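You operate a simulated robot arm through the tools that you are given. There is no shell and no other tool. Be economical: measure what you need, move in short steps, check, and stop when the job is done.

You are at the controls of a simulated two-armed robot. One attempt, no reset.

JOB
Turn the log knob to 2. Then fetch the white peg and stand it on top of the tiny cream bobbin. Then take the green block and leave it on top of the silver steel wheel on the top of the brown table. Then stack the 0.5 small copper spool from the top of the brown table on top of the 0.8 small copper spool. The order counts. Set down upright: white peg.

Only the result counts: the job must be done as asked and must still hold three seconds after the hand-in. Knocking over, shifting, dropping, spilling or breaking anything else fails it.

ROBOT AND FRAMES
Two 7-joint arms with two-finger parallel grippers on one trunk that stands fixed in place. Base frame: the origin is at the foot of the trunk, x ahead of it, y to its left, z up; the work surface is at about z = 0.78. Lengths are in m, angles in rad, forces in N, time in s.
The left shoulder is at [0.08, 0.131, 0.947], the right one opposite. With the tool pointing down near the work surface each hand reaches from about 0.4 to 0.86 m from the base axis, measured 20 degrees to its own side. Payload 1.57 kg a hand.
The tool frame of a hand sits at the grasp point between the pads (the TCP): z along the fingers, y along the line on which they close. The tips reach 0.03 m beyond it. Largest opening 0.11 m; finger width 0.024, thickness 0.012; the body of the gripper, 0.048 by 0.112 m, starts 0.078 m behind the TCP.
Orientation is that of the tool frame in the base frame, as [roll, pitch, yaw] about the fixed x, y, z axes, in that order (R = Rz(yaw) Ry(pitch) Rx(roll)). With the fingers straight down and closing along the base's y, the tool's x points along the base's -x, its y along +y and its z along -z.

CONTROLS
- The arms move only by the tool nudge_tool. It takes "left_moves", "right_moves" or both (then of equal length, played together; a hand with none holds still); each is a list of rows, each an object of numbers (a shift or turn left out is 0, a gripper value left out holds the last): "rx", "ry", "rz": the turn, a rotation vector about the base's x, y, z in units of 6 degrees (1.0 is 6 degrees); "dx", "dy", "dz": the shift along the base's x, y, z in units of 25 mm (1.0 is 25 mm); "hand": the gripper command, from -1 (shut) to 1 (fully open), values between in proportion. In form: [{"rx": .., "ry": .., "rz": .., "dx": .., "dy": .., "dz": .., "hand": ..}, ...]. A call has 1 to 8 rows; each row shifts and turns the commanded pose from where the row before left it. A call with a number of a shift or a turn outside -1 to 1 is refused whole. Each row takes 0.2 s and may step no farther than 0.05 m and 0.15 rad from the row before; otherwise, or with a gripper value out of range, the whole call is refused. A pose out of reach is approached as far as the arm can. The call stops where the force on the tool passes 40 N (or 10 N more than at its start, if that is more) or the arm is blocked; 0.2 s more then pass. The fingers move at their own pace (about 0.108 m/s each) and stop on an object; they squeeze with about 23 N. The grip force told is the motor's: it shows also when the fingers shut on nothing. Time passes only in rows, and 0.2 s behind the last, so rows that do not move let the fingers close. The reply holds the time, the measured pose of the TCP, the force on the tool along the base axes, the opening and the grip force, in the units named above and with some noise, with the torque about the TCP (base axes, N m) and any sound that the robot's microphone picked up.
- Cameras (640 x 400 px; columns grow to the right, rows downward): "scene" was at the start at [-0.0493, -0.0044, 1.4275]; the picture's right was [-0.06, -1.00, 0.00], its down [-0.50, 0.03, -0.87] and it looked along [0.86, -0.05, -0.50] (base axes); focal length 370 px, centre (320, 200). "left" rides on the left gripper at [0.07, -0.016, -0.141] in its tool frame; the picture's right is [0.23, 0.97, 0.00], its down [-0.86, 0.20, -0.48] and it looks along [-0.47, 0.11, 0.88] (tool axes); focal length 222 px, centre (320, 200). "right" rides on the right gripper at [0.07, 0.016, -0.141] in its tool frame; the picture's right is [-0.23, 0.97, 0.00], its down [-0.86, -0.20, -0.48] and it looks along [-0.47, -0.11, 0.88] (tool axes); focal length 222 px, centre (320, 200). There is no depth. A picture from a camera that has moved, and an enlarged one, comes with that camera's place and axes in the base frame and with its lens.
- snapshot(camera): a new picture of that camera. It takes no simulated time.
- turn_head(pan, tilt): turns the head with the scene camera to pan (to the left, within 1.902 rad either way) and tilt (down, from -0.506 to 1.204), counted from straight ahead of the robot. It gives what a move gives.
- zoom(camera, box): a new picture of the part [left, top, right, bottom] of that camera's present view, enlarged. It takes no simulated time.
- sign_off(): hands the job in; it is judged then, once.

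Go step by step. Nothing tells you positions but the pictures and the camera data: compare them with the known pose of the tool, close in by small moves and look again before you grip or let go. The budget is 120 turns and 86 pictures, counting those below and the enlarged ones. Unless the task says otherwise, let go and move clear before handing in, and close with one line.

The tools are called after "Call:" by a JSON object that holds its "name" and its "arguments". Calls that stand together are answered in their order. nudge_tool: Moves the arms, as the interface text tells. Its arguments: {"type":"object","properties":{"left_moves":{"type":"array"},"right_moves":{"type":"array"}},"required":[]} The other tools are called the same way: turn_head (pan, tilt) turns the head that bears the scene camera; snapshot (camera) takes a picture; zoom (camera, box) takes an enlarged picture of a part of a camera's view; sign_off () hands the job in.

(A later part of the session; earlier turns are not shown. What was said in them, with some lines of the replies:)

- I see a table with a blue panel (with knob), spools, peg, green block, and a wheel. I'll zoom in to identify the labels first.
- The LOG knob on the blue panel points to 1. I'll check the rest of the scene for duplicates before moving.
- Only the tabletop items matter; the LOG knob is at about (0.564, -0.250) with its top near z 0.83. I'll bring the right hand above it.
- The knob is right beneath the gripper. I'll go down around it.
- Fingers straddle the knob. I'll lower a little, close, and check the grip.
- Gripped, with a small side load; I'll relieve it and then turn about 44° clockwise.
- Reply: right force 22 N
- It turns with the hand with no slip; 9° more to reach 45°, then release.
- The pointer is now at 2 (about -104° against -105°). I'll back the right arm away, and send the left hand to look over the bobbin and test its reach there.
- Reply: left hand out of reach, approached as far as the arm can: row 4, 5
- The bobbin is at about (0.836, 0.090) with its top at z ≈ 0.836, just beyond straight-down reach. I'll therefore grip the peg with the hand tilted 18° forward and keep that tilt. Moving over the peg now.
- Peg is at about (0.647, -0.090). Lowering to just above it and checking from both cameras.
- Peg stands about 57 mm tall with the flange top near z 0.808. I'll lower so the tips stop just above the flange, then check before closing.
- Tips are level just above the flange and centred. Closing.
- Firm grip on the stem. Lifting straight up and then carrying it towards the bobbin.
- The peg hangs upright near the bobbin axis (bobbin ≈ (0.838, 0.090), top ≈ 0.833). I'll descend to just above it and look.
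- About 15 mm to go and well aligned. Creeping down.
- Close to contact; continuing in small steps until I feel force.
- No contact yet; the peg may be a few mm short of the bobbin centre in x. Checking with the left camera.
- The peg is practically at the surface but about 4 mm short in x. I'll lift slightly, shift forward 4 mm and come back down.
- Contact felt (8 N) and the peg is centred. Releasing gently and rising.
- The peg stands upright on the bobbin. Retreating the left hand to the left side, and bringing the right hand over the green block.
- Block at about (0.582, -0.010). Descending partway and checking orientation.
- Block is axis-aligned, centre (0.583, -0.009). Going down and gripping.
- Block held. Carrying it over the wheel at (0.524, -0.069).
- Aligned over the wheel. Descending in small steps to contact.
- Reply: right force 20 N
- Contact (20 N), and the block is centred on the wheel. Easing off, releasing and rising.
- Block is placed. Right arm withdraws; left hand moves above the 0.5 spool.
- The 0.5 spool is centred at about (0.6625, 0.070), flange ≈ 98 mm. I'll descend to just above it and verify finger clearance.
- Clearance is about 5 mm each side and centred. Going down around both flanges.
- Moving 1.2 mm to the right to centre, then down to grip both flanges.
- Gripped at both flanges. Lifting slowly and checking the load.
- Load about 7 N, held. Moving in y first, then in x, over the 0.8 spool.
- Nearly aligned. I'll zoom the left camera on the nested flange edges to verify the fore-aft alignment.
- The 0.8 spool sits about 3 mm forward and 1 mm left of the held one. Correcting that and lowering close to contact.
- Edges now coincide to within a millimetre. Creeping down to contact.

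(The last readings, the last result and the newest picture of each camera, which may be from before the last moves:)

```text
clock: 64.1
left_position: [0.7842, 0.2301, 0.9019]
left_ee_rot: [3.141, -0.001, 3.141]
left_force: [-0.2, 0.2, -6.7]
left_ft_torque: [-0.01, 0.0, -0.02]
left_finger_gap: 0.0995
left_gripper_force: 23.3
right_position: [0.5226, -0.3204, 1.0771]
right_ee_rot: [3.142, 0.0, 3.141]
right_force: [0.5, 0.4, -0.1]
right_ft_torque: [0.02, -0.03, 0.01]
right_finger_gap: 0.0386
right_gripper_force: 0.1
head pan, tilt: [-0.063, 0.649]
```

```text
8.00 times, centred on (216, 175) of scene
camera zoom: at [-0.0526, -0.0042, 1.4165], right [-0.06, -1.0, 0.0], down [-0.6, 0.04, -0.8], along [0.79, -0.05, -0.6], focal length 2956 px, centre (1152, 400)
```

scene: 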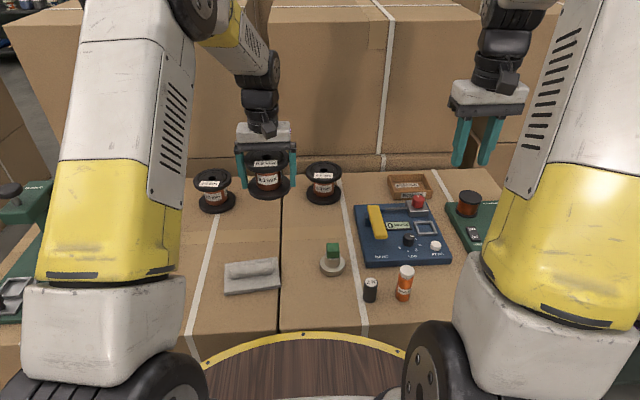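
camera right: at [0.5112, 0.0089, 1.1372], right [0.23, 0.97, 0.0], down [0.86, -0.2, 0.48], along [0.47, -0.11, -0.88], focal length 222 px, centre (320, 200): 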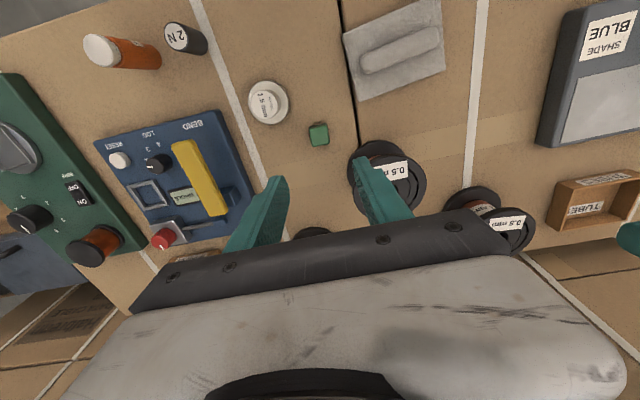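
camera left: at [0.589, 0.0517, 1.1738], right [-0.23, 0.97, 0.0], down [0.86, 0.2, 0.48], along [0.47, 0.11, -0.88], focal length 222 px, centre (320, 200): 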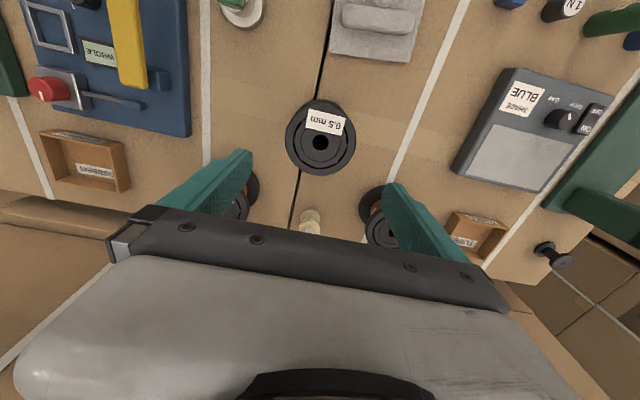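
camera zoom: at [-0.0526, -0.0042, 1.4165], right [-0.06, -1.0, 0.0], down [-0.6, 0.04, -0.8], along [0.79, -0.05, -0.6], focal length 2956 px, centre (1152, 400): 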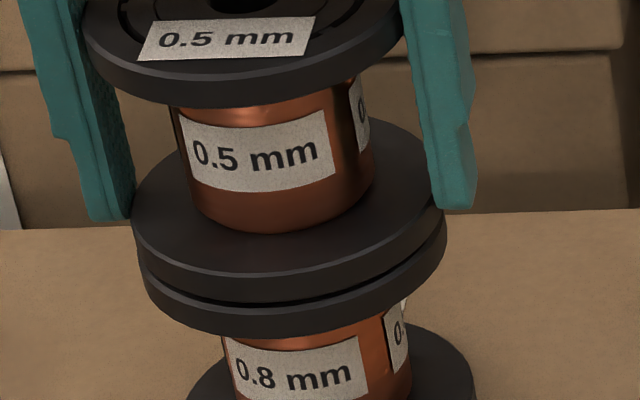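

Call:
{"name": "nudge_tool", "arguments": {"left_moves": [{"dz": -0.04}, {"dz": -0.02}, {}]}}

Call:
{"name": "nudge_tool", "arguments": {"left_moves": [{"dz": -0.03}, {}]}}

Call:
{"name": "zoom", "arguments": {"camera": "scene", "box": [176, 150, 256, 200]}}

```text
clock: 64.9
left_position: [0.7839, 0.2293, 0.8996]
left_ee_rot: [3.141, -0.001, 3.141]
left_force: [0.5, 0.7, -6.2]
left_ft_torque: [-0.03, 0.01, 0.0]
left_finger_gap: 0.0998
left_gripper_force: 22.3
right_position: [0.5214, -0.3201, 1.0774]
right_ee_rot: [-3.141, 0.0, -3.14]
right_force: [0.0, 0.0, 1.0]
right_ft_torque: [0.0, -0.02, 0.01]
right_finger_gap: 0.0388
right_gripper_force: 0.0
head pan, tilt: [-0.063, 0.649]
```

```text
clock: 65.5
left_position: [0.7829, 0.2304, 0.9013]
left_ee_rot: [3.141, 0.001, 3.14]
left_force: [0.8, 0.4, -7.1]
left_ft_torque: [-0.01, 0.01, 0.01]
left_finger_gap: 0.0997
left_gripper_force: 22.6
right_position: [0.5224, -0.3212, 1.0779]
right_ee_rot: [-3.141, -0.002, -3.141]
right_force: [-0.1, 0.2, -0.6]
right_ft_torque: [-0.01, -0.02, 0.01]
right_finger_gap: 0.0384
right_gripper_force: 0.1
head pan, tilt: [-0.063, 0.649]
```

```text
8.00 times, centred on (216, 175) of scene
camera zoom: at [-0.0526, -0.0042, 1.4165], right [-0.06, -1.0, 0.0], down [-0.6, 0.04, -0.8], along [0.79, -0.05, -0.6], focal length 2956 px, centre (1152, 400)
```

zoom: 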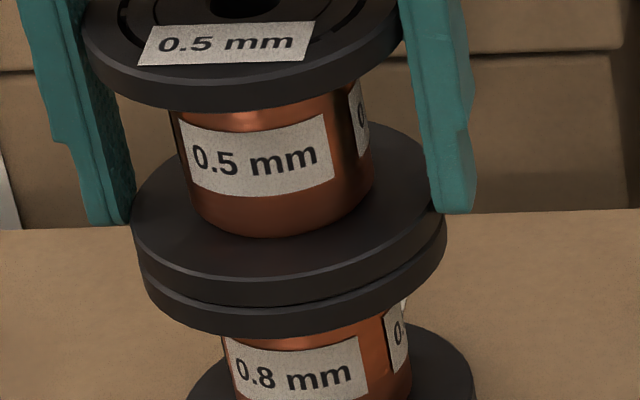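

Practically touching; a bit more until the force changes.

Call:
{"name": "nudge_tool", "arguments": {"left_moves": [{"dz": -0.03}, {}]}}

Call:
{"name": "nudge_tool", "arguments": {"left_moves": [{"dz": -0.03}, {}]}}

```text
clock: 66.1
left_position: [0.7827, 0.2295, 0.9007]
left_ee_rot: [-3.141, 0.0, -3.141]
left_force: [1.6, -0.5, -2.9]
left_ft_torque: [-0.08, 0.13, 0.03]
left_finger_gap: 0.0997
left_gripper_force: 22.8
right_position: [0.522, -0.3205, 1.0775]
right_ee_rot: [3.14, 0.0, -3.141]
right_force: [0.1, -0.1, -0.5]
right_ft_torque: [0.0, 0.04, 0.02]
right_finger_gap: 0.0386
right_gripper_force: 0.0
head pan, tilt: [-0.063, 0.649]
```

```text
clock: 66.7
left_position: [0.7831, 0.2305, 0.9006]
left_ee_rot: [3.14, 0.002, -3.14]
left_force: [1.8, 0.5, 10.1]
left_ft_torque: [-0.21, 0.62, -0.05]
left_finger_gap: 0.0998
left_gripper_force: 22.8
right_position: [0.5226, -0.3207, 1.0769]
right_ee_rot: [3.14, 0.0, -3.141]
right_force: [-0.4, -0.1, -0.5]
right_ft_torque: [-0.01, -0.02, 0.03]
right_finger_gap: 0.0384
right_gripper_force: 0.0
head pan, tilt: [-0.063, 0.649]
```

The weight is on the lower spool. Opening fully and checking clearance before rising.

Call:
{"name": "nudge_tool", "arguments": {"left_moves": [{"hand": 1}, {}, {}]}}

Call:
{"name": "zoom", "arguments": {"camera": "scene", "box": [160, 130, 272, 200]}}

```text
clock: 67.5
left_position: [0.7821, 0.2296, 0.8985]
left_ee_rot: [-3.141, 0.002, -3.141]
left_force: [-0.1, 0.2, 0.2]
left_ft_torque: [-0.01, 0.02, 0.01]
left_finger_gap: 0.1099
left_gripper_force: 0.0
right_position: [0.5231, -0.3211, 1.0771]
right_ee_rot: [3.141, -0.001, 3.14]
right_force: [-0.3, 0.1, 0.5]
right_ft_torque: [-0.01, -0.03, 0.0]
right_finger_gap: 0.0386
right_gripper_force: 0.1
head pan, tilt: [-0.063, 0.649]
```

```text
5.71 times, centred on (216, 165) of scene
camera zoom: at [-0.0528, -0.0043, 1.4165], right [-0.06, -1.0, 0.0], down [-0.6, 0.04, -0.8], along [0.79, -0.05, -0.6], focal length 2111 px, centre (914, 400)
```

zoom: 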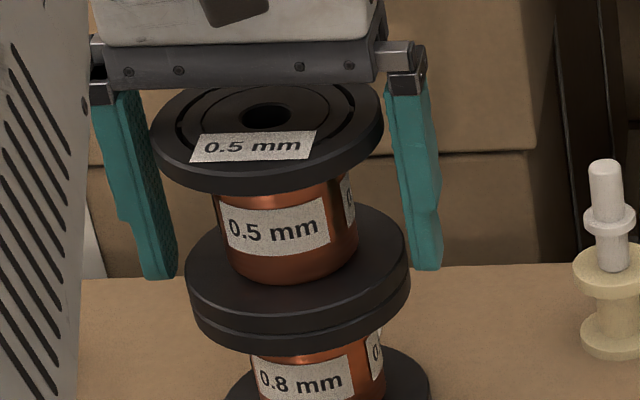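

Clear on both sides. Rising straight up, then backing away.

Call:
{"name": "nudge_tool", "arguments": {"left_moves": [{"dz": 0.6}, {"dz": 0.8}, {"dz": 0.8}, {"dz": 0.8}, {"dz": 0.8}, {"dz": 0.8}, {"dz": 0.8}, {"dz": 0.6}]}}

Call:
{"name": "nudge_tool", "arguments": {"left_moves": [{"dx": -0.8, "dz": 0.3}, {"dx": -1}, {"dx": -1}, {"dx": -1}, {"dx": -1}, {"dx": -1}, {"dx": -1}, {}]}}

Call:
{"name": "snapshot", "arguments": {"camera": "scene"}}

Call:
{"name": "zoom", "arguments": {"camera": "scene", "box": [180, 130, 480, 280]}}

Call:
{"name": "zoom", "arguments": {"camera": "scene", "box": [370, 200, 460, 256]}}

```text
clock: 69.3
left_position: [0.7802, 0.2321, 1.0505]
left_ee_rot: [-3.14, 0.0, -3.139]
left_force: [0.4, -0.6, 0.0]
left_ft_torque: [0.0, 0.03, 0.03]
left_finger_gap: 0.1099
left_gripper_force: 0.0
right_position: [0.522, -0.3217, 1.077]
right_ee_rot: [-3.141, -0.001, -3.141]
right_force: [0.0, -0.1, 0.2]
right_ft_torque: [0.02, -0.03, -0.02]
right_finger_gap: 0.0384
right_gripper_force: 0.0
head pan, tilt: [-0.063, 0.649]
```

```text
clock: 71.1
left_position: [0.6135, 0.2309, 1.0567]
left_ee_rot: [3.141, 0.0, -3.141]
left_force: [-0.2, -0.5, 0.0]
left_ft_torque: [-0.02, -0.03, -0.03]
left_finger_gap: 0.1102
left_gripper_force: 0.0
right_position: [0.5212, -0.3216, 1.0778]
right_ee_rot: [3.141, 0.0, -3.14]
right_force: [0.2, 0.1, 0.0]
right_ft_torque: [0.02, 0.0, 0.02]
right_finger_gap: 0.0383
right_gripper_force: 0.1
head pan, tilt: [-0.063, 0.649]
```

```text
12 pictures are left
```

scene: 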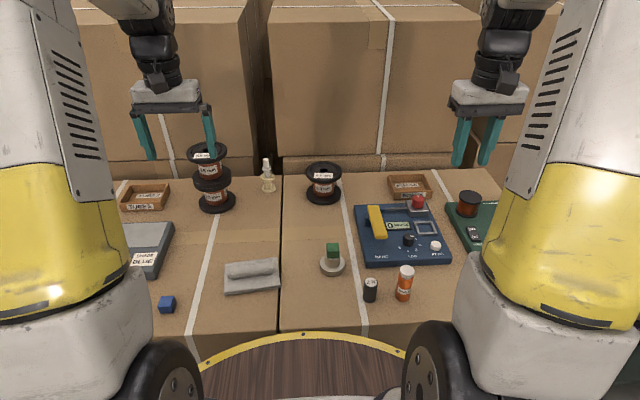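

```text
2.13 times, centred on (330, 205) of scene
camera zoom: at [-0.0529, -0.0043, 1.4165], right [-0.06, -1.0, 0.0], down [-0.6, 0.04, -0.8], along [0.79, -0.05, -0.6], focal length 788 px, centre (299, 189)
```

zoom: 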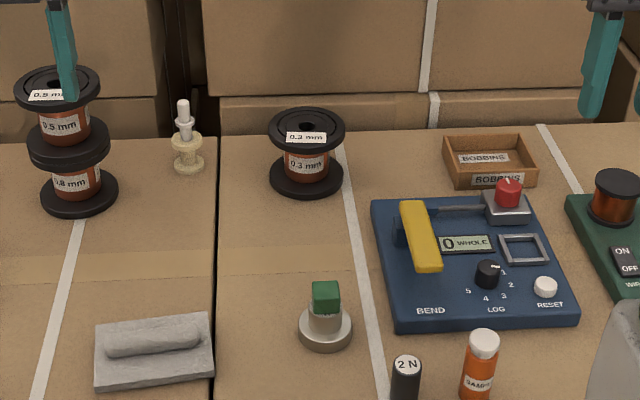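

```text
7.11 times, centred on (415, 228) of scene
camera zoom: at [-0.0529, -0.0043, 1.4165], right [-0.06, -1.0, 0.0], down [-0.6, 0.04, -0.8], along [0.79, -0.05, -0.6], focal length 2627 px, centre (-356, 1)
```

zoom: 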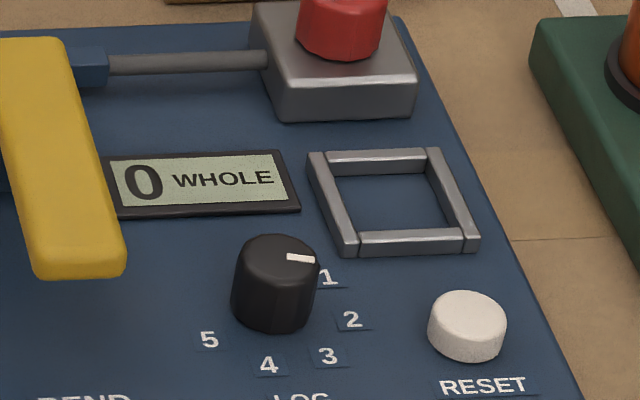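

The knob points at 2, the peg stands on the bobbin, the block sits on the wheel and the spools are stacked; both hands are clear. Handing in.

Call:
{"name": "sign_off", "arguments": {}}

```text
The job is handed in.
```

I did all four steps in the order given, and the last pictures before hand-in showed each one holding: the log knob is at 2, the white peg stands upright on the tiny cream bobbin, the green block is on the silver steel wheel, and the 0.5 copper spool is stacked on the 0.8 one.
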